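You operate a simulated robot arm through the tools that you are given. There is no shell and no other tool.

The job below is to be done with a simulated robot arm. You get a single attempt, and the scene is never put back.

TASK
Wind 20 m of thread on the blue spool.
Fine: set spool and dial before you start; when it is wound, stand it back in its cup. Set down upright: what you pick out.
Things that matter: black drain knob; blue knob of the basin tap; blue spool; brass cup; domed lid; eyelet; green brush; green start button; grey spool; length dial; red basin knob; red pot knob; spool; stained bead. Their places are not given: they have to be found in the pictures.

It is judged by the outcome, as a careful person would: the job done as asked, and still so three seconds after it is handed in. It fails if anything else is knocked over, pushed out of place, dropped, spilled or broken.

THE ROBOT
A 6-joint arm with a four-finger gripper, fixed in place. Base frame: the origin is on the floor under the middle of its stand, x ahead of it, y to its left, z up. Readings come in mm, rad, newtons and seconds.
With the tool pointing down near the work surface it reaches from about 540 to 900 mm from the base axis. Its first joint turns from -2.897 to 2.897 rad. Payload 3.43 kg.
The tool frame sits at the grasp point between the pads (the TCP): z along the fingers, y along the line on which they close. The tips reach 30 mm beyond it. The gripper opens to 120 mm; its body begins 85 mm behind the TCP.
Orientation is told as [roll, pitch, yaw] about the base's x, y, z axes, in that order, counted from this pose: with the fingers straight down and closing along the base's y, the tool's x points along the base's -x, its y along +y and its z along -z.

THE INTERFACE
- The arm moves only by the tool step_arm. Its argument "rows" is text: rows parted by semicolons, each of 7 numbers parted by spaces: the shift along the tool's x, y, z in mm, then the turn, a rotation vector about the tool's x, y, z in rad, then the gripper command, from -1 (fully open) to 1 (shut), values between in proportion. In form: x y z wx wy wz jaw; .... A call has 1 to 20 rows; each row is the pose to reach, as a shift and turn from the pose commanded when the call began, along the tool's axes at that moment. Rows are played at 5 a second. More than 50 mm and 0.15 rad between two rows, or a gripper value outside its range, and nothing of the call is played. A pose out of reach is approached as far as the arm can. The call stops where the force on the tool passes 40 N (or 10 N more than at its start, if that is more) or the arm is blocked; 0.2 s more then pass. The fingers move at their own pace (about 136.2 mm/s each) and stop on an object; they squeeze with about 23 N. The grip force told is the motor's: it shows also when the fingers shut on nothing. Time passes only in rows, and 0.2 s behind the last, so rows that repeat a pose let the fingers close. It gives the time, the measured TCP pose, the force on the tool (base axes), the opening and the grip force at its end, in the units of the frame above (readings bear some noise), with the torque about the TCP (base axes, N m) and any sound that the robot's microphone picked up.
- Cameras (640 x 400 px; columns grow to the right, rows downward): "scene" is fixed at [50.7, 650.5, 1445.4]; the picture's right is [-0.76, -0.65, 0.00], its down [-0.29, 0.34, -0.90] and it looks along [0.58, -0.68, -0.44] (base axes); focal length 340 px, centre (320, 200). "wrist" rides on the gripper at [71, -17, -121] in the tool frame; the picture's right is [0.23, 0.97, 0.00], its down [-0.81, 0.19, -0.55] and it looks along [-0.54, 0.13, 0.83] (tool axes); focal length 275 px, centre (320, 200).
- snapshot(camera): a new picture of that camera. It takes no simulated time.
- raise_lower(by): moves the trunk up (or, below 0, down) by that many mm; the arm rides with it, the base frame stays. It gives what a move gives, with no picture.
- probe_pixels(camera, pixels): for up to 12 pixels [column, row] of the newest picture of that camera ("zoom" is the newest enlarged one), the place [x, y, z] in the base frame of the surface seen there, good to about 2 mm. It takes no simulated time.
- inspect(camera, box): a new picture of the part [left, top, right, bottom] of that camera's present view, enlarged. It takes no simulated time.
- close_job(): hands the job in; it is judged then, once.

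Leave the gripper open and the arm clear of the work at the hand-in unless told otherwise.

The tools are called after "Call:" by a JSON object that holds its "op" and its "data". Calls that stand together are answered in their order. step_arm: Moves the arm, as the interface text tells. Its arguments: {"type":"object","properties":{"rows":{"type":"string"}},"required":["rows"]} The other tools are called the same way: raise_lower (by) moves the trunk up or down; snapshot (camera) takes a picture; probe_pixels (camera, pixels) gives the place of the surface under pixels of a picture; inspect (camera, box) takes an enlarged picture of a part of a camera's view; close_job () hands the job in.

At the start:

```text
t: 0.0
eef_pos: [495.2, 64.3, 1144.5]
orientation: [-0.001, 0.002, -0.003]
contact_force: [0.1, -0.3, -0.9]
moment: [0.01, -0.01, 0.01]
grip_width: 119.8
finger_force: 0.1
trunk travel left (down, up): [-150.0, 390.0]
```

scene: 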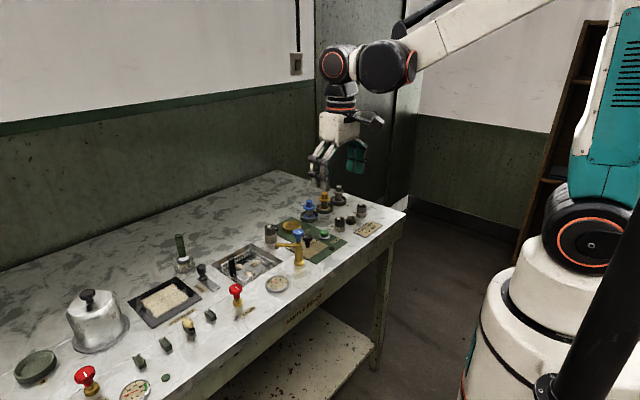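
wrist: 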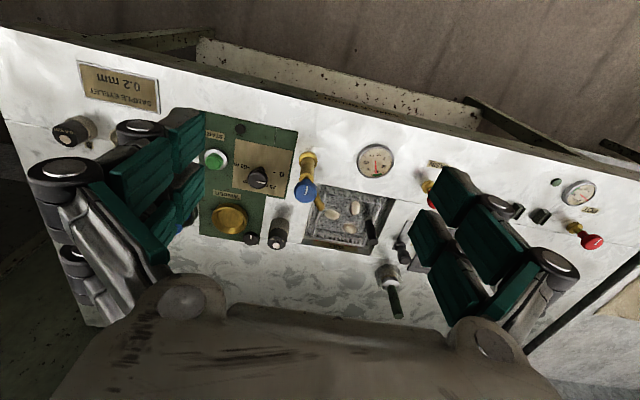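

I see a bench with a winder plate (green) near the right of the scene picture, around (310, 235). I will enlarge the relevant areas first.

Call:
{"op": "inspect", "data": {"camera": "scene", "box": [250, 170, 410, 270]}}

Call:
{"op": "inspect", "data": {"camera": "wrist", "box": [180, 100, 340, 260]}}

Call:
{"op": "inspect", "data": {"camera": "wrist", "box": [30, 50, 200, 340]}}

```text
4.00 times, centred on (330, 220) of scene
```

zoom: 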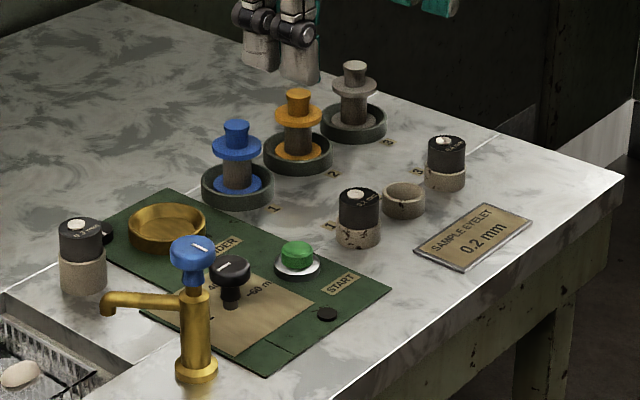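

```text
2.50 times, centred on (260, 180) of wrist
```

zoom: 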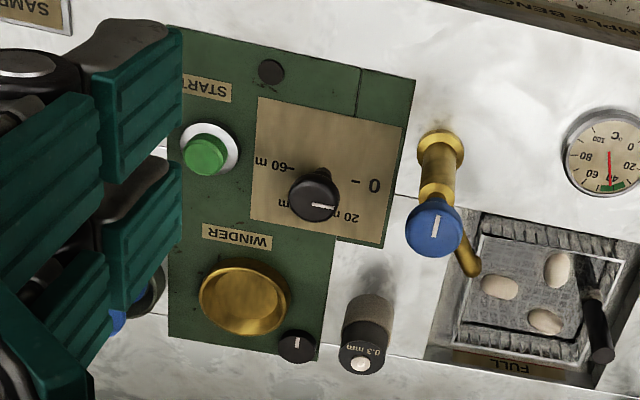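

```text
1.38 times, centred on (115, 195) of wrist
```

zoom: 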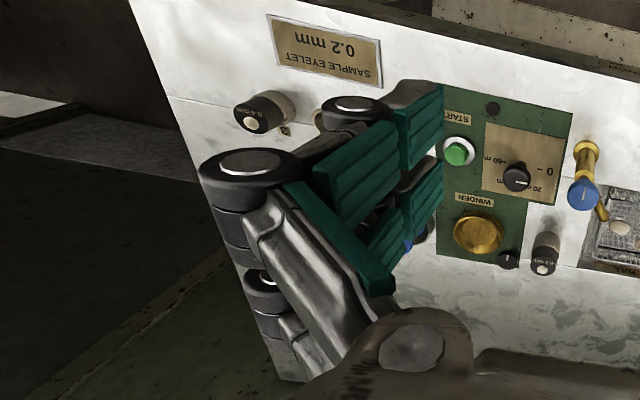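

I see the blue spool in dish "1", the brass cup on the winder plate, the dial with its pointer, and the green start button. Now I take a fresh scene zoom and measure places in it.

Call:
{"op": "inspect", "data": {"camera": "scene", "box": [260, 180, 360, 270]}}

```text
4.44 times, centred on (310, 225) of scene
```

zoom: 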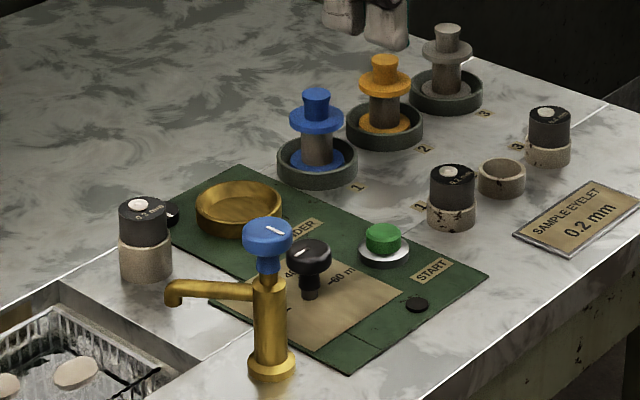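

I probe the blue spool (top 316,92; flange 316,120; body 318,150), its dish, the brass cup, the start button and the dial.

Call:
{"op": "probe_pixels", "data": {"camera": "zoom", "pixels": [[316, 93], [316, 110], [318, 124], [318, 152], [296, 162], [279, 156], [356, 156], [318, 175], [318, 140], [340, 118], [292, 118], [316, 100]]}}

Call:
{"op": "probe_pixels", "data": {"camera": "zoom", "pixels": [[240, 205], [199, 203], [280, 203], [240, 181], [240, 222], [383, 230], [383, 260], [308, 246], [308, 290], [167, 213], [418, 304], [345, 315]]}}

Call:
{"op": "probe_pixels", "data": {"camera": "zoom", "pixels": [[385, 60], [385, 85], [446, 32], [446, 52], [452, 172], [502, 165], [549, 112], [138, 205], [268, 230], [272, 362], [180, 290], [240, 140]]}}

```text
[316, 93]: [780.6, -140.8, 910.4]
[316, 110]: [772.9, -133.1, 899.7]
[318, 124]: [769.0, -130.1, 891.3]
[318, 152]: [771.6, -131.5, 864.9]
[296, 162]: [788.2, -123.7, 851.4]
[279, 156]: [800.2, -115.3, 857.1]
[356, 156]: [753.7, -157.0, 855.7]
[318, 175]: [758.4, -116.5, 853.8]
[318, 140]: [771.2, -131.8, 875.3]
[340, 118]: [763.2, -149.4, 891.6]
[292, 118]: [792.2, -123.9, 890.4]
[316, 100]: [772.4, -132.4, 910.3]
```

```text
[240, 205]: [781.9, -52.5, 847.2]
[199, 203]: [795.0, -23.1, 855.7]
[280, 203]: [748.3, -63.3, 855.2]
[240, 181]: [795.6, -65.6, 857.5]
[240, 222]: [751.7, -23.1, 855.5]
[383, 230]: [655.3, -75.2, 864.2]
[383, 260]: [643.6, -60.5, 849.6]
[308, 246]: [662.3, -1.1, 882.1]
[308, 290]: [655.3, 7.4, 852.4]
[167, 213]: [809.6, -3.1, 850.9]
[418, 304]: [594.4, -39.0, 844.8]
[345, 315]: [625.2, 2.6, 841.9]
```

```text
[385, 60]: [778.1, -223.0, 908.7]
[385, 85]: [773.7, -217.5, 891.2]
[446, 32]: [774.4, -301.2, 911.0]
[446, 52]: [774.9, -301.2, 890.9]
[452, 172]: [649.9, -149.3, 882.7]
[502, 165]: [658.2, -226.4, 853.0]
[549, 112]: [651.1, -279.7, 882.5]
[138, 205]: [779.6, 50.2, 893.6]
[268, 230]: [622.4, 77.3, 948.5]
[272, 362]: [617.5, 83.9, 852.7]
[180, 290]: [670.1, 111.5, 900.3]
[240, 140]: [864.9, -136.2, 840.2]
```

The blue spool's axis is near (776, -136), its top is at z 910 and the flange at z 891. The brass cup is near (772, -44). Next I look at the gripper's fingers and look more closely at the dial.

Call:
{"op": "inspect", "data": {"camera": "scene", "box": [290, 90, 400, 200]}}

Call:
{"op": "inspect", "data": {"camera": "wrist", "box": [220, 110, 320, 210]}}

Call:
{"op": "inspect", "data": {"camera": "scene", "box": [300, 220, 350, 260]}}

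```text
3.64 times, centred on (345, 145) of scene
```

zoom: 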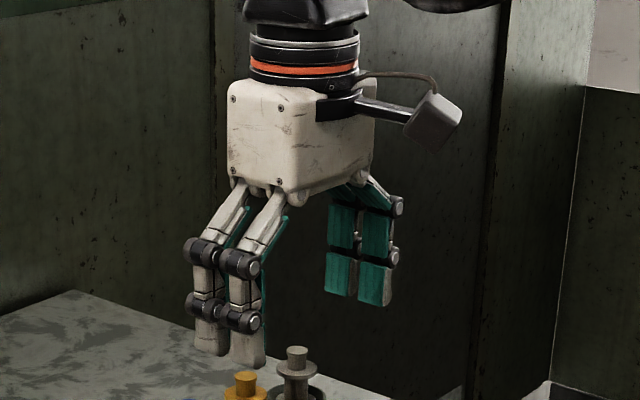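

```text
4.00 times, centred on (270, 160) of wrist
```

zoom: 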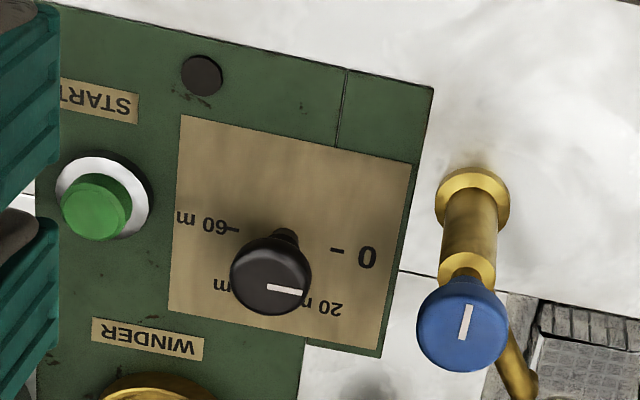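

```text
10.00 times, centred on (325, 240) of scene
```

zoom: 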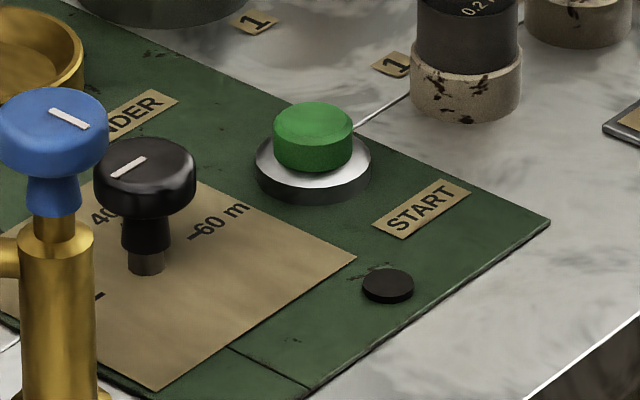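

The fingers form two pairs with a small gap. I probe the dial's pointer mark, cap edges and scale, and the start button.

Call:
{"op": "probe_pixels", "data": {"camera": "zoom", "pixels": [[115, 176], [143, 159], [147, 170], [100, 180], [192, 180], [147, 143], [147, 262], [147, 235], [195, 237], [98, 295], [100, 215], [150, 380]]}}

Call:
{"op": "probe_pixels", "data": {"camera": "zoom", "pixels": [[312, 115], [278, 118], [350, 118], [312, 135], [312, 160], [260, 165], [368, 165], [388, 280], [312, 186], [147, 200], [132, 225], [164, 225]]}}

```text
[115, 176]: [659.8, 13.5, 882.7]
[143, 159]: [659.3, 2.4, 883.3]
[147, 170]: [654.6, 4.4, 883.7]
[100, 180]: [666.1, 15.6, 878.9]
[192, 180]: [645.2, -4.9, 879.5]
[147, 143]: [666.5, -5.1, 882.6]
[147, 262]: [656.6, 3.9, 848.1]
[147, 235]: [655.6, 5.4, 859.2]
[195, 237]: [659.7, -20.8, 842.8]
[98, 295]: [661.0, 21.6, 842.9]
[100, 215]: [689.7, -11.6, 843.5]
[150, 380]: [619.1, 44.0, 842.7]
```

```text
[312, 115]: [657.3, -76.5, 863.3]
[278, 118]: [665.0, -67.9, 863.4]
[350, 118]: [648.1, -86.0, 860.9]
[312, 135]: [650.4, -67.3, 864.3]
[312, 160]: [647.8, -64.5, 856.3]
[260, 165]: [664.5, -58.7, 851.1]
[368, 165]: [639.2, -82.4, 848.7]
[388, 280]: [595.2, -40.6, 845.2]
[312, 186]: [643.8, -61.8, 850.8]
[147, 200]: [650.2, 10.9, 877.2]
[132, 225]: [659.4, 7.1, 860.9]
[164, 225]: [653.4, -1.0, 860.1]
```

The dial axis is about (660, 0.5) and its cap spans z 868–883. The pointer mark points along +y, which is the "0" mark. The scale runs clockwise from 0 (+y side) over 20 and 40 to 60 (-y side), so 20 m should be about 60° clockwise. I now move above the dial to about (660, 0, 1010), turned 0.6 rad so the fingers stay away from the tap, with the gripper part closed.

Call:
{"op": "step_arm", "data": {"rows": "-20.6 -8 16.8 0 0 0.075 -0.8; -41.2 -16 33.6 0 0 0.15 -0.5; -61.8 -24 50.4 0 0 0.225 -0.2; -82.4 -32 67.2 0 0 0.3 0.1; -103 -40 84 0 0 0.375 0.1; -123.6 -48 100.8 0 0 0.45 0.1; -144.2 -56 117.6 0 0 0.525 0.1; -164.8 -63.8 134.4 0 0 0.6 0.1; -164.8 -63.8 134.4 0 0 0.6 0.1"}}

```text
t: 2.0
eef_pos: [659.3, -0.0, 1011.3]
orientation: [0.0, 0.0, -0.601]
contact_force: [0.6, -0.1, -0.2]
moment: [0.0, -0.01, 0.0]
grip_width: 54.1
finger_force: 0.0
trunk travel left (down, up): [-150.0, 390.0]
```

Reached (659, 0, 1011), yaw -0.60, opening 54 mm. I take both pictures to see the fingers relative to the dial and the tap.

Call:
{"op": "snapshot", "data": {"camera": "wrist"}}

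Call:
{"op": "snapshot", "data": {"camera": "scene"}}

Call:
{"op": "inspect", "data": {"camera": "scene", "box": [240, 120, 380, 260]}}

```text
taken
```

wrist: 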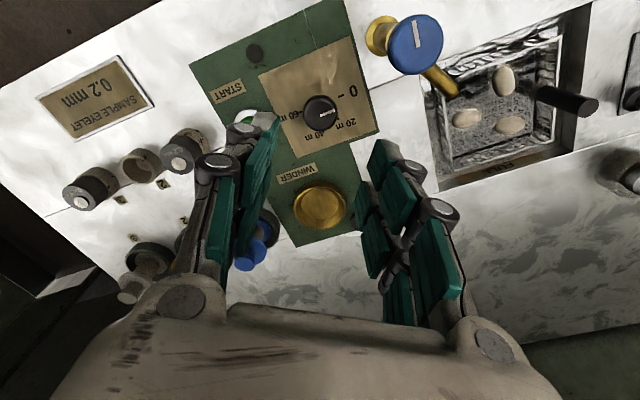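

```text
taken
```

scene: 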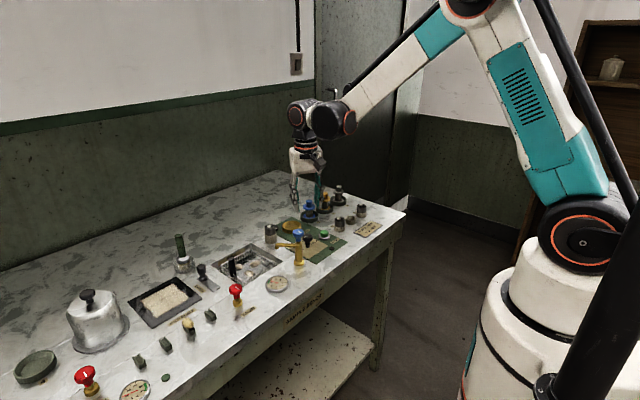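

```text
2.86 times, centred on (310, 190) of scene
```

zoom: 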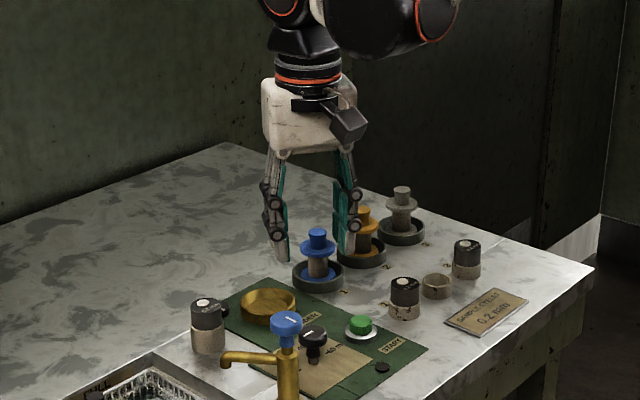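

I enlarge the wrist view around the dial (320,110) to check the pointer and scale, and measure points there.

Call:
{"op": "inspect", "data": {"camera": "wrist", "box": [260, 60, 390, 170]}}

```text
3.64 times, centred on (325, 115) of wrist
```

zoom: 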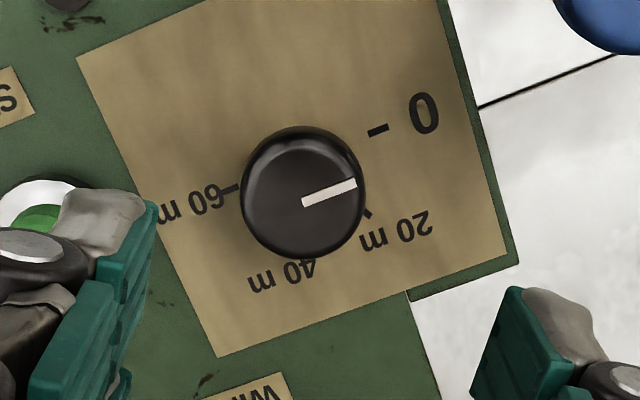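

Call:
{"op": "probe_pixels", "data": {"camera": "zoom", "pixels": [[378, 130], [368, 213], [231, 189], [310, 262], [304, 202], [355, 184], [302, 190], [245, 190], [362, 195], [302, 128], [302, 255], [395, 230]]}}

Call:
{"op": "probe_pixels", "data": {"camera": "wrist", "pixels": [[320, 190], [297, 208], [344, 208], [320, 207], [320, 228], [415, 45], [400, 20], [440, 40], [381, 40], [248, 80], [255, 52], [252, 255]]}}

```text
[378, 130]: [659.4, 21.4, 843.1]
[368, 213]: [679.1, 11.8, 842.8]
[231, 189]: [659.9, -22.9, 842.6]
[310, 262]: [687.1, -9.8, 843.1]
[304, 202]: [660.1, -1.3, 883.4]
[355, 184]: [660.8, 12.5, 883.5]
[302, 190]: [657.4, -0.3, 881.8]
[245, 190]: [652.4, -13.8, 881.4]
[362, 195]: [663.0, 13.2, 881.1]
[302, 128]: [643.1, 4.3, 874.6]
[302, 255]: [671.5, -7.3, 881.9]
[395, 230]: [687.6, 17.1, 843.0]
```

```text
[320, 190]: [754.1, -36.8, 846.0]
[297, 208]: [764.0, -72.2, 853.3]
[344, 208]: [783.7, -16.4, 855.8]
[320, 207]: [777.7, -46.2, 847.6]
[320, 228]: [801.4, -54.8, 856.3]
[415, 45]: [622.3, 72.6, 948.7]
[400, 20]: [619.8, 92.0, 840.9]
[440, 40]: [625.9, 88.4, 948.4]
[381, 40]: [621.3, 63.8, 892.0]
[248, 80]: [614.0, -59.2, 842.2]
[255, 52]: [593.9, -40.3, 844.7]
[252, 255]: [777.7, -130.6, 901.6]
```

The axis is (660, 0), the 20 m tick lies at (679, 12), about 59–60° clockwise from 0, and the pointer is at 0. The cap is about 29 mm wide. I descend to z ≈ 887 with a 44 mm opening, turning to yaw -0.8 for clearance from the button and tap.

Call:
{"op": "step_arm", "data": {"rows": "-0.7 0.2 0 0 0 0.1 0.267; -0.7 0.2 15 0 0 0.2 0.267; -0.7 0.2 35 0 0 0.2 0.267; -0.7 0.2 55 0 0 0.2 0.267; -0.7 0.2 75 0 0 0.2 0.267; -0.7 0.2 90 0 0 0.2 0.267; -0.7 0.2 103 0 0 0.2 0.267; -0.7 0.2 114 0 0 0.2 0.267; -0.7 0.2 120 0 0 0.2 0.267; -0.7 0.2 124 0 0 0.2 0.267"}}

```text
t: 4.2
eef_pos: [660.5, 0.8, 886.2]
orientation: [-0.001, -0.002, -0.8]
contact_force: [-0.7, -0.7, 0.0]
moment: [-0.02, 0.0, -0.01]
grip_width: 43.7
finger_force: 0.1
trunk travel left (down, up): [-150.0, 390.0]
```

At (660.5, 0.8, 886), no contact, opening 43.7 mm. I check the view before closing on the dial.

Call:
{"op": "snapshot", "data": {"camera": "wrist"}}

Call:
{"op": "inspect", "data": {"camera": "scene", "box": [260, 180, 360, 280]}}

```text
taken
```

wrist: 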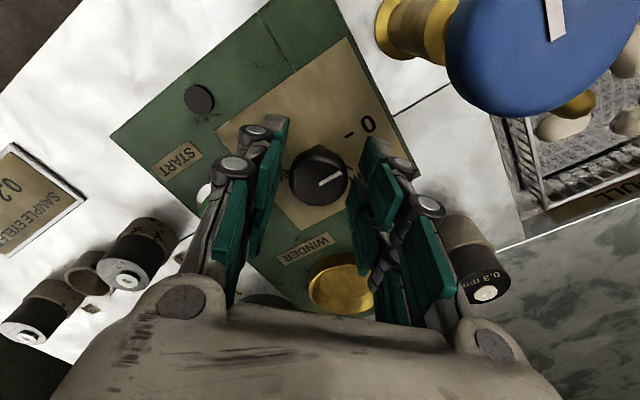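

```text
4.00 times, centred on (310, 230) of scene
```

zoom: 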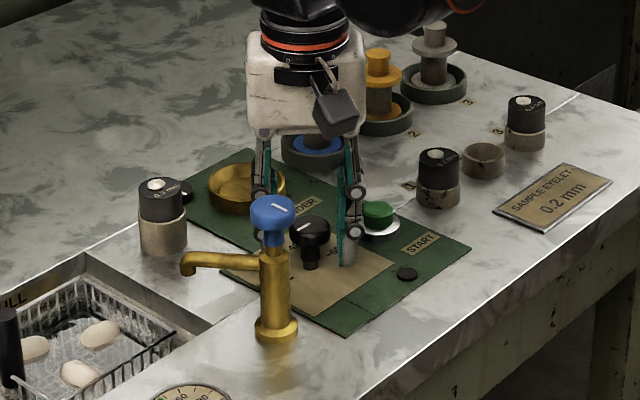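

The dial (320,175) sits centred between the pads. I close on it and hold.

Call:
{"op": "step_arm", "data": {"rows": "0 0 0 0 0 0 0.5; 0 0 0 0 0 0 1; 0 0 0 0 0 0 1; 0 0 0 0 0 0 1"}}

```text
t: 5.2
eef_pos: [659.6, -0.1, 885.3]
orientation: [-0.001, -0.001, -0.801]
contact_force: [-11.9, -5.3, -9.7]
moment: [-0.15, 0.19, -0.03]
grip_width: 29.0
finger_force: 44.7
trunk travel left (down, up): [-150.0, 390.0]
```

Gripped at 29.0 mm. Now I turn clockwise (seen from above) by 1.047 rad about the tool axis.

Call:
{"op": "step_arm", "data": {"rows": "0 0 0 0 0 0.09 1; 0 0 0 0 0 0.18 1; 0 0 0 0 0 0.27 1; 0 0 0 0 0 0.36 1; 0 0 0 0 0 0.45 1; 0 0 0 0 0 0.54 1; 0 0 0 0 0 0.63 1; 0 0 0 0 0 0.72 1; 0 0 0 0 0 0.81 1; 0 0 0 0 0 0.9 1; 0 0 0 0 0 0.98 1; 0 0 0 0 0 1.047 1; 0 0 0 0 0 1.047 1"}}

```text
t: 6.0
eef_pos: [659.9, -1.2, 886.3]
orientation: [-0.004, 0.0, -1.059]
contact_force: [-6.2, -2.3, -8.9]
moment: [-0.13, 0.05, -0.06]
grip_width: 28.7
finger_force: 44.8
trunk travel left (down, up): [-150.0, 390.0]
stopped in row 4: the force on the tool passed its limit at 42 N (the readings are from after the stop); the commanded pose is now the measured one
```

The turn stopped after 0.26 rad because force passed 42 N. I look at what is touching.

Call:
{"op": "snapshot", "data": {"camera": "wrist"}}

Call:
{"op": "inspect", "data": {"camera": "scene", "box": [280, 190, 350, 270]}}

Call:
{"op": "inspect", "data": {"camera": "wrist", "box": [220, 90, 420, 260]}}

```text
taken
```

wrist: 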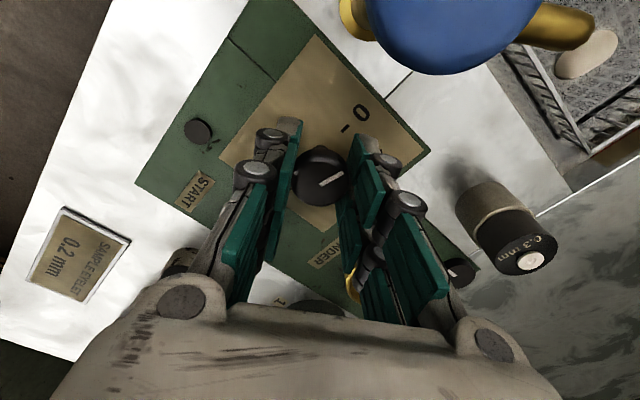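

```text
5.00 times, centred on (315, 230) of scene
```

zoom: 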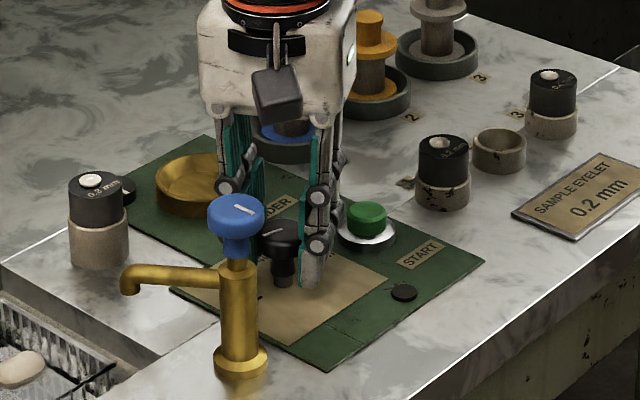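

```text
2.35 times, centred on (320, 175) of wrist
```

zoom: 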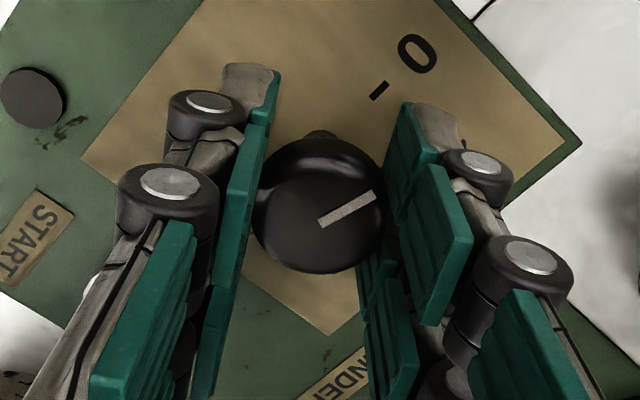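

The dial turns with the fingers and nothing else is touching, so the force looks like a small off-centre strain. I measure the mark's direction now.

Call:
{"op": "probe_pixels", "data": {"camera": "zoom", "pixels": [[322, 221], [373, 196], [378, 90], [318, 145], [318, 268], [258, 215], [382, 215]]}}

```text
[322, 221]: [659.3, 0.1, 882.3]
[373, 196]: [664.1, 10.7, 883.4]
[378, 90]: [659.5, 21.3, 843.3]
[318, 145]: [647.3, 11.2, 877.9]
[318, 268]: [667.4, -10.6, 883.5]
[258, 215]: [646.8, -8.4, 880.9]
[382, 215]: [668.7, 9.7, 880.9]
```

The mark has moved clockwise with the grip. I go on in small turns from the relaxed pose.

Call:
{"op": "step_arm", "data": {"rows": "0 0 0.3 0 0 0.05 1; 0 0 0.3 0 0 0.1 1; 0 0 0.3 0 0 0.15 1; 0 0 0.3 0 0 0.2 1; 0 0 0.3 0 0 0.2 1"}}

```text
t: 7.2
eef_pos: [660.4, 0.9, 887.2]
orientation: [-0.003, 0.0, -1.261]
contact_force: [-23.3, -5.9, -26.0]
moment: [-0.1, 0.26, -0.01]
grip_width: 28.9
finger_force: 45.3
trunk travel left (down, up): [-150.0, 390.0]
```

Turned to yaw -1.26, but strain is building (-23, -6, -26 N). I open to relax, and then check where the dial stands.

Call:
{"op": "step_arm", "data": {"rows": "0 0 0 0 0 0 0.3; 0 0 0 0 0 0 0.3; 0 0 0 0 0 0 0.3"}}

Call:
{"op": "inspect", "data": {"camera": "wrist", "box": [220, 90, 420, 260]}}

```text
t: 8.0
eef_pos: [661.0, 0.3, 886.3]
orientation: [-0.002, 0.0, -1.259]
contact_force: [0.2, 0.0, 0.1]
moment: [0.01, 0.01, 0.01]
grip_width: 42.0
finger_force: 0.1
trunk travel left (down, up): [-150.0, 390.0]
```

```text
2.35 times, centred on (320, 175) of wrist
```

zoom: 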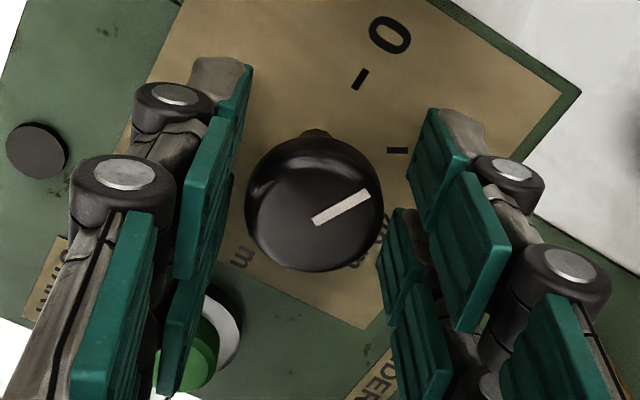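

The fingers are free (force about 0). I measure the mark and ticks in this view: mark (316,222)→(368,195), ticks at (360,78) and (397,150).

Call:
{"op": "probe_pixels", "data": {"camera": "zoom", "pixels": [[317, 221], [368, 195], [360, 78], [397, 150], [247, 200], [382, 205], [314, 270], [316, 132], [343, 208]]}}

```text
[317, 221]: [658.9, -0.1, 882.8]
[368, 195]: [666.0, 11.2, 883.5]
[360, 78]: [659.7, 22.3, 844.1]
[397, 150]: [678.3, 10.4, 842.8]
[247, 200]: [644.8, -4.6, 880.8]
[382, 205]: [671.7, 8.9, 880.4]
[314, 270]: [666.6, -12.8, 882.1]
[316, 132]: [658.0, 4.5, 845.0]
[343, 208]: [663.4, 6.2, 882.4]
```

The mark is at about 30° of the 60° needed. I grip again, this time with a gentler jaw target just below the cap's 29 mm.

Call:
{"op": "step_arm", "data": {"rows": "0.5 0 0 0 0 0 0.45; 0.5 0 0 0 0 0 0.55; 0.5 0 0 0 0 0 0.56; 0.5 0 0 0 0 0 0.56"}}

```text
t: 9.0
eef_pos: [659.5, 0.5, 886.7]
orientation: [-0.003, 0.0, -1.258]
contact_force: [-7.2, -3.8, -2.4]
moment: [0.0, 0.07, 0.03]
grip_width: 30.6
finger_force: 3.1
trunk travel left (down, up): [-150.0, 390.0]
```

A light touch now gives a push of about -8 N along the tool's -y, so the dial centre lies slightly on that side. I shift 0.8 mm that way and close a bit more.

Call:
{"op": "step_arm", "data": {"rows": "0 -0.4 0 0 0 0 0.56; 0 -0.8 0 0 0 0 0.56; 0 -0.8 0 0 0 0 0.6; 0 -0.8 0 0 0 0 0.6"}}

```text
t: 10.0
eef_pos: [659.8, -0.5, 887.6]
orientation: [0.0, 0.001, -1.26]
contact_force: [-4.0, -1.9, -4.0]
moment: [0.01, 0.03, 0.0]
grip_width: 29.1
finger_force: 45.6
trunk travel left (down, up): [-150.0, 390.0]
```

Strain is now small (-4, -2, -4 N). I turn another 0.55 rad slowly.

Call:
{"op": "step_arm", "data": {"rows": "0 0 0 0 0 0.06 0.6; 0 0 0 0 0 0.12 0.6; 0 0 0 0 0 0.18 0.6; 0 0 0 0 0 0.24 0.6; 0 0 0 0 0 0.3 0.6; 0 0 0 0 0 0.36 0.6; 0 0 0 0 0 0.42 0.6; 0 0 0 0 0 0.48 0.6; 0 0 0 0 0 0.53 0.6; 0 0 0 0 0 0.55 0.6; 0 0 0 0 0 0.55 0.6"}}

```text
t: 11.7
eef_pos: [659.1, -0.1, 886.9]
orientation: [0.001, -0.001, -1.703]
contact_force: [2.9, -0.9, 15.4]
moment: [0.32, 0.19, 0.01]
grip_width: 29.0
finger_force: 45.0
trunk travel left (down, up): [-150.0, 390.0]
stopped in row 8: the force on the tool passed its limit at 41 N (the readings are from after the stop); the commanded pose is now the measured one
```

Stopped by force at yaw -1.70 (about 0.9 rad in all). I open to relax and measure the dial again.

Call:
{"op": "step_arm", "data": {"rows": "0 0 0 0 0 0 0.25; 0 0 0 0 0 0 0.25; 0 0 0 0 0 0 0.25"}}

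Call:
{"op": "inspect", "data": {"camera": "wrist", "box": [220, 90, 420, 260]}}

```text
t: 12.5
eef_pos: [660.2, -0.5, 886.0]
orientation: [-0.002, 0.001, -1.702]
contact_force: [-0.4, -0.2, 0.5]
moment: [-0.02, 0.0, 0.02]
grip_width: 45.0
finger_force: 0.0
trunk travel left (down, up): [-150.0, 390.0]
```

```text
2.35 times, centred on (320, 175) of wrist
```

zoom: 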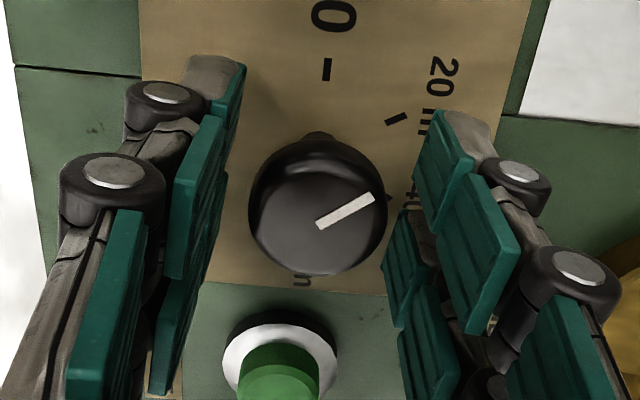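

Call:
{"op": "probe_pixels", "data": {"camera": "zoom", "pixels": [[319, 224], [372, 199], [326, 60], [326, 78], [388, 123], [404, 117], [345, 211], [252, 205], [385, 205], [316, 272], [330, 219], [362, 204]]}}

```text
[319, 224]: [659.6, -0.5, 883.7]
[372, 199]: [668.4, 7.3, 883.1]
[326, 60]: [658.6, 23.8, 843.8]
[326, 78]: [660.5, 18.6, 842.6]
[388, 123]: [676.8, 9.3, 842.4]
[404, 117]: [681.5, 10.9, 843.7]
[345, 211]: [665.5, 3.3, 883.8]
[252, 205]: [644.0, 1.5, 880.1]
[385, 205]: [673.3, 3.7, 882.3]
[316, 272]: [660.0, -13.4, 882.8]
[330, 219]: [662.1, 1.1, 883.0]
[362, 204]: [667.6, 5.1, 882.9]
```

The mark is now at about 52–55° by my estimate, with the 20 m tick at 60°. I enlarge more for an exact reading before the last small turn.

Call:
{"op": "inspect", "data": {"camera": "wrist", "box": [285, 100, 381, 220]}}

Call:
{"op": "inspect", "data": {"camera": "wrist", "box": [300, 160, 364, 200]}}

```text
3.33 times, centred on (333, 160) of wrist
```

zoom: 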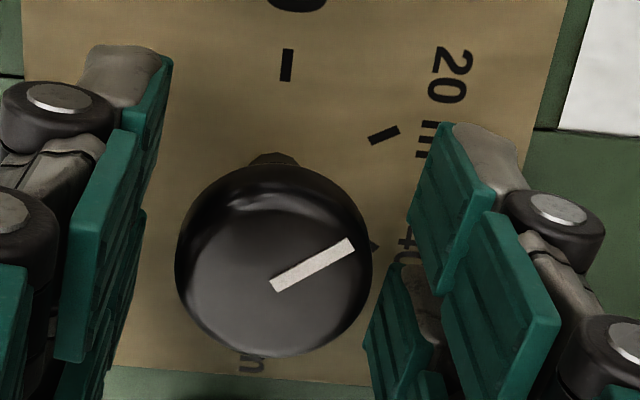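

```text
10.00 times, centred on (332, 180) of wrist
```

zoom: 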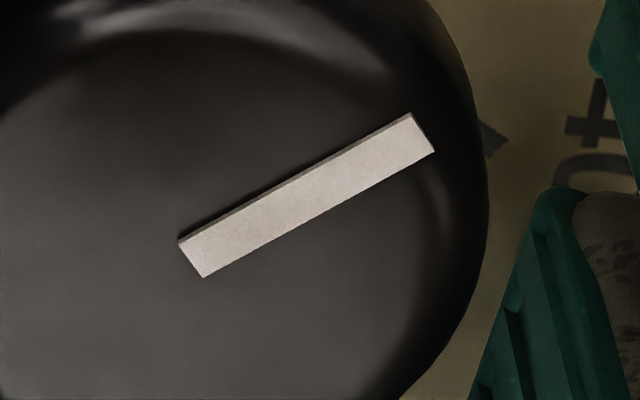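

The exact reading puts the mark at 51.9° from 0, matching the arm's turn of 51.7°. So 8.1° (0.141 rad) remains. I grip gently again and check the strain.

Call:
{"op": "step_arm", "data": {"rows": "0 -0.3 0 0 0 0 0.45; 0 -0.3 0 0 0 0 0.55; 0 -0.3 0 0 0 0 0.56; 0 -0.3 0 0 0 0 0.56"}}

```text
t: 13.5
eef_pos: [659.8, -1.6, 885.1]
orientation: [-0.001, -0.002, -1.702]
contact_force: [-1.4, 1.0, -1.4]
moment: [0.04, -0.02, -0.01]
grip_width: 29.1
finger_force: 44.6
trunk travel left (down, up): [-150.0, 390.0]
```

Gripped with hardly any strain. I turn the remaining 0.141 rad.

Call:
{"op": "step_arm", "data": {"rows": "0 0 0 0 0 0.035 0.56; 0 0 0 0 0 0.07 0.56; 0 0 0 0 0 0.105 0.56; 0 0 0 0 0 0.141 0.56; 0 0 0 0 0 0.141 0.56"}}

```text
t: 14.7
eef_pos: [660.3, -1.6, 885.8]
orientation: [-0.001, -0.002, -1.845]
contact_force: [6.9, -2.8, 4.2]
moment: [-0.07, -0.24, 0.01]
grip_width: 29.1
finger_force: 45.0
trunk travel left (down, up): [-150.0, 390.0]
```

Turned to yaw -1.845. I open, then measure the mark once more.

Call:
{"op": "step_arm", "data": {"rows": "0 0 0 0 0 0 0.25; 0 0 0 0 0 0 0.25; 0 0 0 0 0 0 0.25"}}

Call:
{"op": "inspect", "data": {"camera": "wrist", "box": [300, 160, 364, 200]}}

Call:
{"op": "inspect", "data": {"camera": "wrist", "box": [285, 100, 381, 220]}}

```text
t: 15.5
eef_pos: [659.9, -0.7, 886.0]
orientation: [-0.001, 0.0, -1.843]
contact_force: [-0.4, 0.6, 0.2]
moment: [-0.02, 0.02, 0.02]
grip_width: 44.9
finger_force: 0.1
trunk travel left (down, up): [-150.0, 390.0]
```

```text
10.00 times, centred on (332, 180) of wrist
```

zoom: 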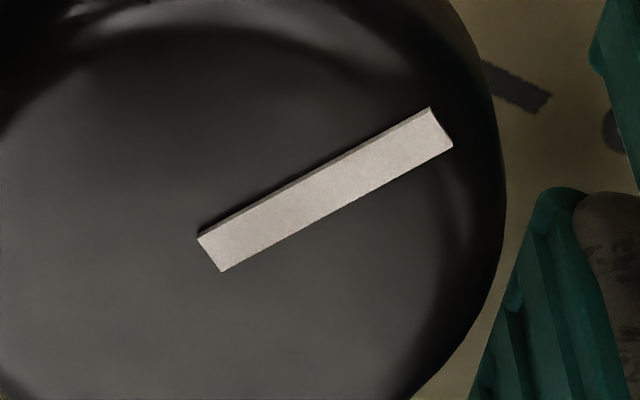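

```text
3.33 times, centred on (333, 160) of wrist
```

zoom: 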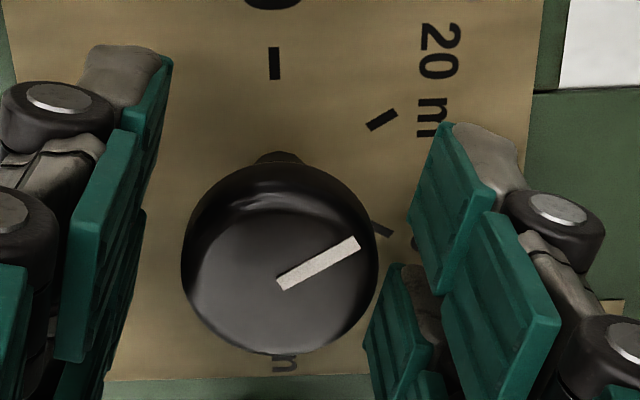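

The mark now reads 60.1° from 0, exactly on 20 m. I lift straight up and then move over the blue spool (about 778, -138), turning the fingers to close along x.

Call:
{"op": "step_arm", "data": {"rows": "0 0 -20 0 0 0 0.25; 0 0 -50 0 0 0 0.25; 0 0 -90 0 0 0 0.25; 0 0 -130 0 0 0 0.25; -16.9 25.1 -130 0 0 -0.045 0.25; -33.7 50.3 -130 0 0 -0.09 0.25; -50.6 75.4 -130 0 0 -0.136 0.25; -67.5 100.5 -130 0 0 -0.181 0.25; -84.3 125.7 -130 0 0 -0.227 0.25; -101.2 150.8 -130 0 0 -0.272 0.2; -101.2 150.8 -130 0 0 -0.272 0.2"}}

Call:
{"op": "snapshot", "data": {"camera": "wrist"}}

Call:
{"op": "inspect", "data": {"camera": "scene", "box": [260, 180, 360, 270]}}

```text
t: 17.9
eef_pos: [779.1, -142.5, 1015.6]
orientation: [-0.002, 0.0, -1.57]
contact_force: [-0.2, -0.2, 0.8]
moment: [0.01, 0.0, -0.02]
grip_width: 48.1
finger_force: 0.1
trunk travel left (down, up): [-150.0, 390.0]
```

```text
taken
```

wrist: 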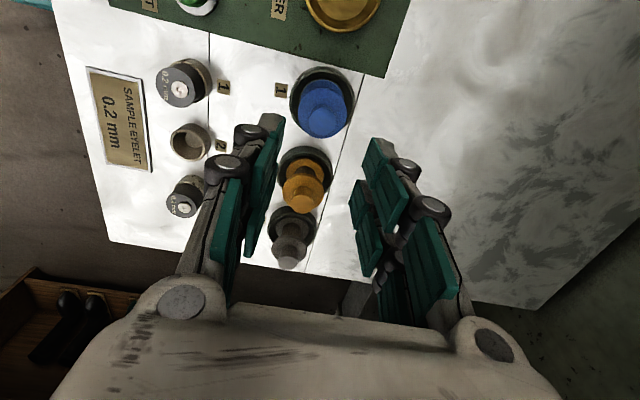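

```text
4.44 times, centred on (310, 225) of scene
```

zoom: 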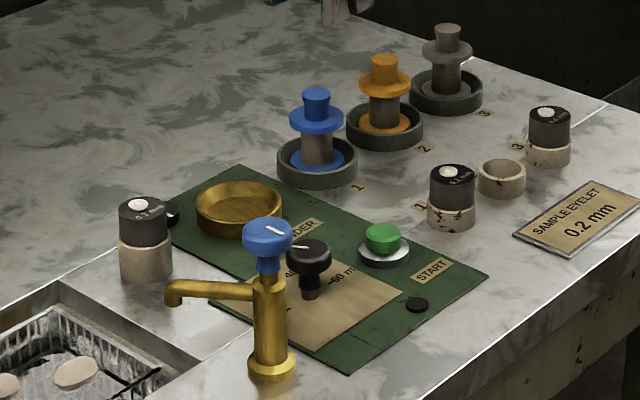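

All is undisturbed and the dial is turned. I enlarge the wrist view of the blue spool at (322,108) and measure its knob and flange.

Call:
{"op": "inspect", "data": {"camera": "wrist", "box": [282, 58, 362, 158]}}

```text
4.00 times, centred on (322, 108) of wrist
```

zoom: 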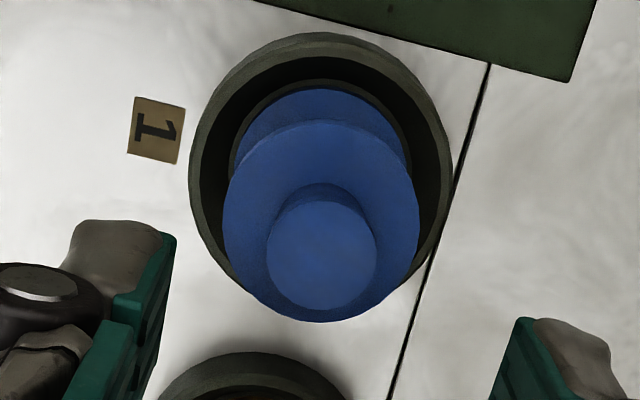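

Call:
{"op": "probe_pixels", "data": {"camera": "zoom", "pixels": [[321, 255], [270, 255], [372, 255], [321, 203], [321, 306], [228, 225], [414, 225], [321, 318], [321, 126], [192, 160], [450, 170], [325, 36]]}}

Call:
{"op": "probe_pixels", "data": {"camera": "zoom", "pixels": [[321, 193], [321, 98], [325, 68], [205, 160], [435, 170], [240, 155], [400, 150], [321, 160], [300, 185], [345, 185]]}}

```text
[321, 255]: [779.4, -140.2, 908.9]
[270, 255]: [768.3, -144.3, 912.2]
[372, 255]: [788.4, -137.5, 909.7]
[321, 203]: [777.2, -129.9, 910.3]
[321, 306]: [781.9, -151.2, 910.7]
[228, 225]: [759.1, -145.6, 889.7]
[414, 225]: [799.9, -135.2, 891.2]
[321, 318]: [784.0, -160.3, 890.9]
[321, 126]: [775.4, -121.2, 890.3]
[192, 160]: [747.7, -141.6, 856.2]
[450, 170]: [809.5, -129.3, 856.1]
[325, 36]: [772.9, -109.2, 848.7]
```

```text
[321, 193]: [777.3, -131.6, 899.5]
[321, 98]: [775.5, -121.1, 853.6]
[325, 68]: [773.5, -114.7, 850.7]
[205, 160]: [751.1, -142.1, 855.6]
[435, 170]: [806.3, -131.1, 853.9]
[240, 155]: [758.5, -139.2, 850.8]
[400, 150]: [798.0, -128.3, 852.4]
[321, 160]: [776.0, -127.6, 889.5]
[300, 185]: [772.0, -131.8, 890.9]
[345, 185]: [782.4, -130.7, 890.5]
```

The spool axis measures (779.6, -140.4), with the flange r ≈ 20.5 at z 891 and the knob r ≈ 11 on top. I will grip the flange with the lower pads. I descend to z ≈ 899 (tips at 869, above the dish rim at 856) with a 60 mm opening, correcting 2 mm in y and 1 mm in x.

Call:
{"op": "step_arm", "data": {"rows": "1.9 1 0 0 0 0 0; 1.9 1 25 0 0 0 0; 1.9 1 50 0 0 0 0; 1.9 1 72 0 0 0 0; 1.9 1 90 0 0 0 0; 1.9 1 104 0 0 0 0; 1.9 1 112 0 0 0 0; 1.9 1 116.5 0 0 0 0; 1.9 1 116.5 0 0 0 0"}}

Call:
{"op": "snapshot", "data": {"camera": "wrist"}}

Call:
{"op": "inspect", "data": {"camera": "scene", "box": [280, 160, 360, 240]}}

```text
t: 19.9
eef_pos: [779.2, -135.9, 897.6]
orientation: [-0.001, 0.001, -1.57]
contact_force: [1.3, -0.1, -0.4]
moment: [-0.01, 0.0, 0.04]
grip_width: 59.9
finger_force: 0.0
trunk travel left (down, up): [-150.0, 390.0]
```

```text
taken
```

wrist: 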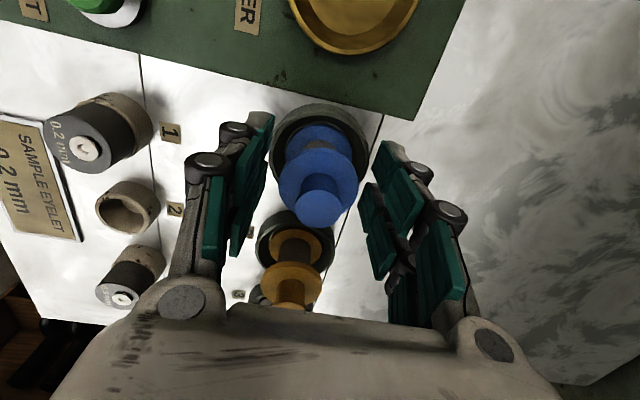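

```text
5.00 times, centred on (320, 200) of scene
```

zoom: 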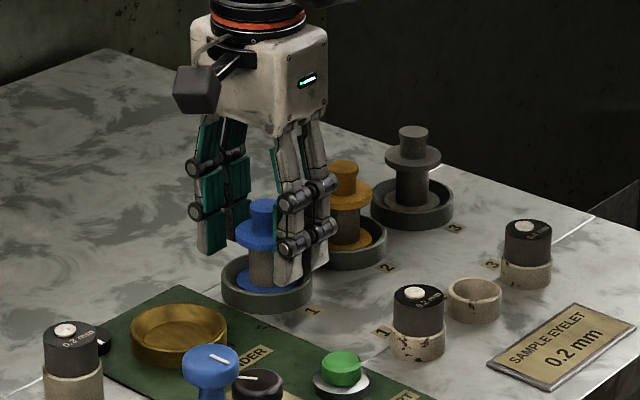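

The measured y is -135.9 while the spool axis is at -140.4, so the pads sit about 4 mm off along the tool's x. I look closer at the knob in the wrist view.

Call:
{"op": "inspect", "data": {"camera": "wrist", "box": [250, 110, 410, 250]}}

Call:
{"op": "step_arm", "data": {"rows": "0 0 0 0 0 0 0; 0 0 0 0 0 0 0"}}

```text
2.86 times, centred on (330, 180) of wrist
```

zoom: 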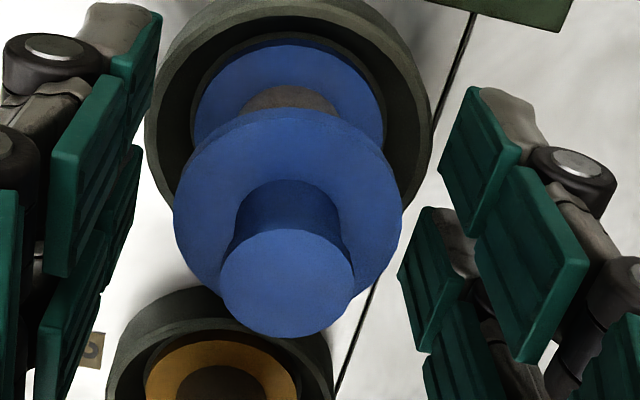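

```text
t: 20.5
eef_pos: [778.8, -136.2, 898.3]
orientation: [-0.002, 0.0, -1.571]
contact_force: [-0.2, 0.8, 0.2]
moment: [-0.01, 0.01, 0.0]
grip_width: 60.1
finger_force: 0.1
trunk travel left (down, up): [-150.0, 390.0]
```

The knob's place in the picture confirms the spool is 4.2 mm toward the tool's -x. I shift there and close gently on the flange.

Call:
{"op": "step_arm", "data": {"rows": "-2.1 0.2 0 0 0 0 0; -4.2 0.2 0 0 0 0 0; -4.2 0.2 0 0 0 0 0; -4.2 0.2 0 0 0 0 0.2; -4.2 0.2 0 0 0 0 0.3; -4.2 0.2 0 0 0 0 0.4; -4.2 0.2 0 0 0 0 0.5; -4.2 0.2 0 0 0 0 0.5"}}

Call:
{"op": "inspect", "data": {"camera": "wrist", "box": [250, 110, 410, 250]}}

Call:
{"op": "inspect", "data": {"camera": "scene", "box": [280, 160, 360, 240]}}

```text
t: 22.3
eef_pos: [779.0, -139.7, 898.7]
orientation: [-0.002, -0.001, -1.572]
contact_force: [0.7, -0.6, 1.3]
moment: [-0.02, 0.03, 0.0]
grip_width: 40.6
finger_force: 23.0
trunk travel left (down, up): [-150.0, 390.0]
```

```text
2.86 times, centred on (330, 180) of wrist
```

zoom: 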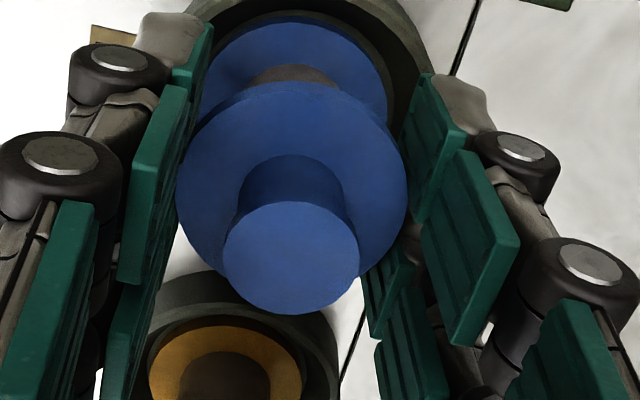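

```text
5.00 times, centred on (320, 200) of scene
```

zoom: 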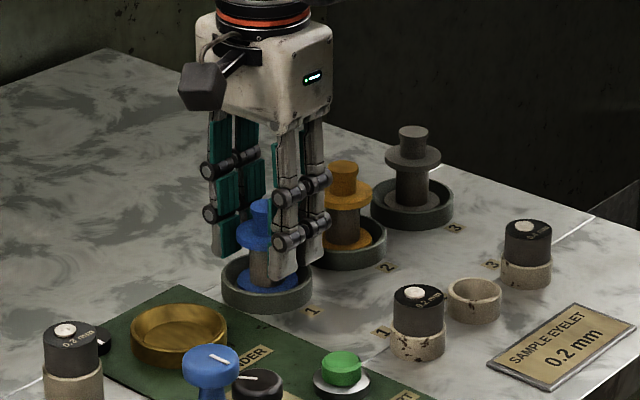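

Gripped: 40.6 mm wide, 23 N, spool still upright. I lift it 60 mm straight up slowly.

Call:
{"op": "step_arm", "data": {"rows": "0 0 -3 0 0 0 0.5; 0 0 -8 0 0 0 0.5; 0 0 -16 0 0 0 0.5; 0 0 -26 0 0 0 0.5; 0 0 -38 0 0 0 0.5; 0 0 -50 0 0 0 0.5; 0 0 -60 0 0 0 0.5; 0 0 -60 0 0 0 0.5; 0 0 -60 0 0 0 0.5"}}

Call:
{"op": "inspect", "data": {"camera": "scene", "box": [270, 140, 360, 250]}}

Call:
{"op": "snapshot", "data": {"camera": "wrist"}}

```text
t: 24.3
eef_pos: [780.8, -140.7, 958.4]
orientation: [-0.002, 0.0, -1.57]
contact_force: [-0.8, 0.4, 0.4]
moment: [-0.02, 0.0, 0.02]
grip_width: 41.0
finger_force: 23.3
trunk travel left (down, up): [-150.0, 390.0]
```

```text
3.64 times, centred on (315, 195) of scene
```

zoom: 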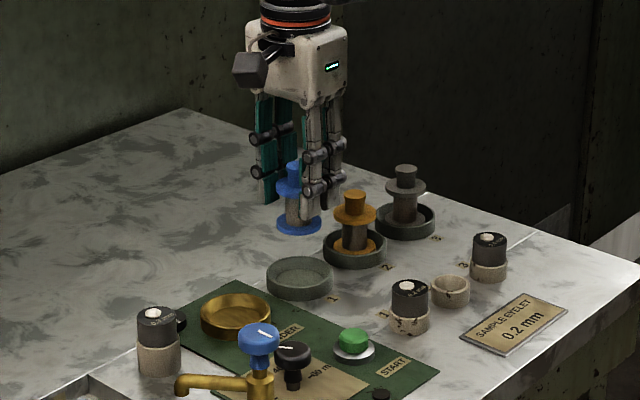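

```text
taken
```

wrist: 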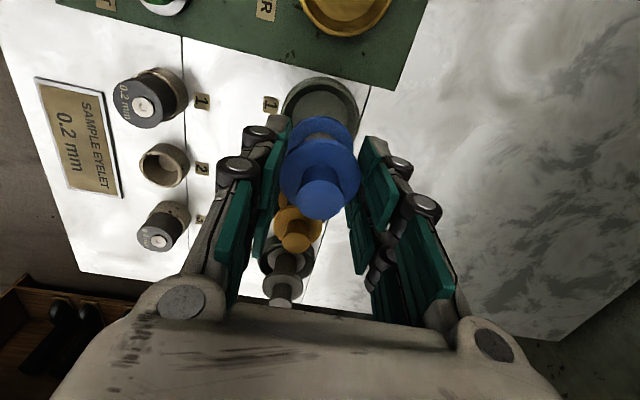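

The spool hangs upright. The empty dish 1 is in view at (300,277), so I measure it, and the brass cup at (235,315) too.

Call:
{"op": "probe_pixels", "data": {"camera": "wrist", "pixels": [[320, 97], [284, 110], [357, 115], [320, 80], [322, 89], [345, 8], [330, 25], [303, 8]]}}

Call:
{"op": "inspect", "data": {"camera": "scene", "box": [275, 195, 345, 245]}}

```text
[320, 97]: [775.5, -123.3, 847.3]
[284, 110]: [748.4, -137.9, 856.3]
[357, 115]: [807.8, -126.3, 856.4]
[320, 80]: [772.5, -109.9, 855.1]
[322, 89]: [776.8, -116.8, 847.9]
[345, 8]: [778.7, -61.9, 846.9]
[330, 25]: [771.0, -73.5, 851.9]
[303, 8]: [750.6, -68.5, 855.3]
```

```text
8.00 times, centred on (310, 220) of scene
```

zoom: 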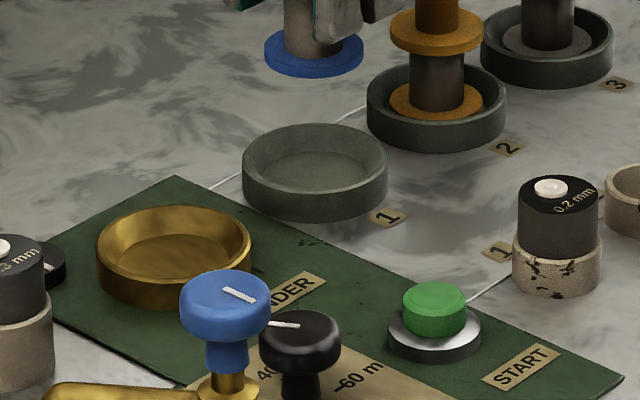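

Call:
{"op": "probe_pixels", "data": {"camera": "zoom", "pixels": [[246, 163], [385, 163], [315, 127], [315, 196], [318, 165], [275, 165], [360, 165], [315, 185], [315, 148]]}}

Call:
{"op": "probe_pixels", "data": {"camera": "zoom", "pixels": [[101, 250], [248, 240], [175, 209], [165, 286], [175, 255], [120, 250], [228, 245], [150, 272], [175, 230], [310, 47], [270, 45], [360, 50]]}}

```text
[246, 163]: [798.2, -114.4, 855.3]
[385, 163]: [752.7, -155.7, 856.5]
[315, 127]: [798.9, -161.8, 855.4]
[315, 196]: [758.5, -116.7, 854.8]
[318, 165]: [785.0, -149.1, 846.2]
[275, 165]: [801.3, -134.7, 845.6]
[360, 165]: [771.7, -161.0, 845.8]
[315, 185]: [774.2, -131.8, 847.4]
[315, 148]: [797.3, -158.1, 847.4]
```

```text
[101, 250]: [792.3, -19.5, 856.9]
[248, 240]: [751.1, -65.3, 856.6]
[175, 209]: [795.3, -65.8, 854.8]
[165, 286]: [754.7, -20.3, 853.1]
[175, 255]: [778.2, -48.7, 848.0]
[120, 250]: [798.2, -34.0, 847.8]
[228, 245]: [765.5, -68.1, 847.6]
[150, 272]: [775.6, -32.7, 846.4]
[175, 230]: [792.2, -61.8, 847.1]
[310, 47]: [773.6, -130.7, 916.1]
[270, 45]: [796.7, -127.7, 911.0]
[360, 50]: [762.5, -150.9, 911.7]
```

The brass cup's centre is about (774, -44.5) with its floor at z 847.5. The dish centre is about (779.5, -140) with its floor at z 846.5. I carry the spool 95.8 mm along +y and 5.7 mm along -x at this height.

Call:
{"op": "step_arm", "data": {"rows": "6 -0.4 0 0 0 0 0.5; 18 -1.2 0 0 0 0 0.5; 32 -2 0 0 0 0 0.5; 46 -3 0 0 0 0 0.5; 60 -3.7 0 0 0 0 0.5; 74 -4.5 0 0 0 0 0.5; 86 -5.2 0 0 0 0 0.5; 93 -5.6 0 0 0 0 0.5; 95.8 -5.7 0 0 0 0 0.5; 95.8 -5.7 0 0 0 0 0.5; 95.8 -5.7 0 0 0 0 0.5; 95.8 -5.7 0 0 0 0 0.5"}}

Call:
{"op": "snapshot", "data": {"camera": "wrist"}}

Call:
{"op": "inspect", "data": {"camera": "scene", "box": [260, 160, 350, 250]}}

```text
t: 26.9
eef_pos: [774.6, -44.2, 959.0]
orientation: [-0.003, 0.0, -1.571]
contact_force: [-0.3, 0.2, -1.0]
moment: [-0.03, -0.02, 0.0]
grip_width: 40.8
finger_force: 22.9
trunk travel left (down, up): [-150.0, 390.0]
```

```text
taken
```

wrist: 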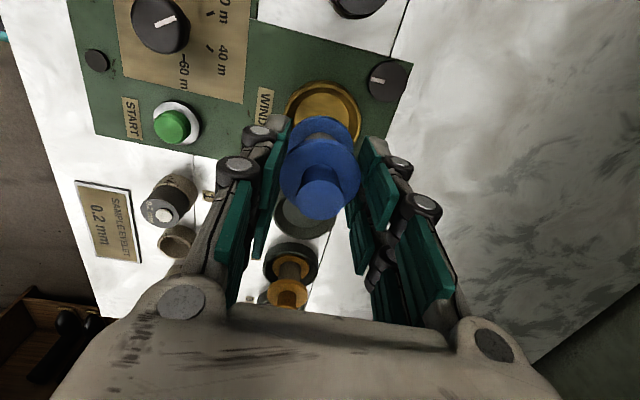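

```text
4.44 times, centred on (305, 205) of scene
```

zoom: 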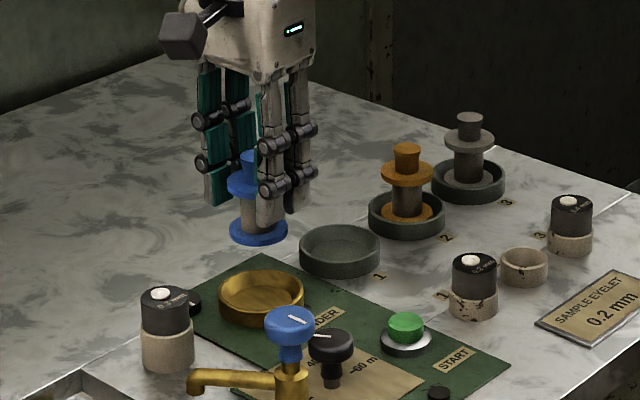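

The spool is above the brass cup. I measure the cup's rim again from this closer view.

Call:
{"op": "inspect", "data": {"camera": "wrist", "box": [274, 65, 374, 145]}}

```text
5.00 times, centred on (324, 105) of wrist
```

zoom: 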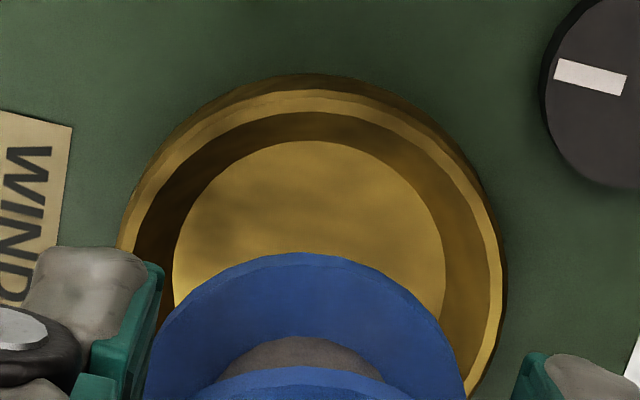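

Call:
{"op": "probe_pixels", "data": {"camera": "zoom", "pixels": [[180, 262], [310, 146], [440, 262], [215, 195], [405, 195], [310, 100], [488, 260], [500, 260], [205, 127], [435, 132], [144, 210], [478, 205]]}}

```text
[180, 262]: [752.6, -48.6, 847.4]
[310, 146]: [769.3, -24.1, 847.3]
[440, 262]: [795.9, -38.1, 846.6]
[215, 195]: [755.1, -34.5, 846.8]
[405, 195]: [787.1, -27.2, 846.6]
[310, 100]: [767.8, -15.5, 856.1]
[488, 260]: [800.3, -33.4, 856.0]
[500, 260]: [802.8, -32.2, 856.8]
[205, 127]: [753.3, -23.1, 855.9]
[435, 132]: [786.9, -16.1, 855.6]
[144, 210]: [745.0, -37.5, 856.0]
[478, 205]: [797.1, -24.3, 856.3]
```

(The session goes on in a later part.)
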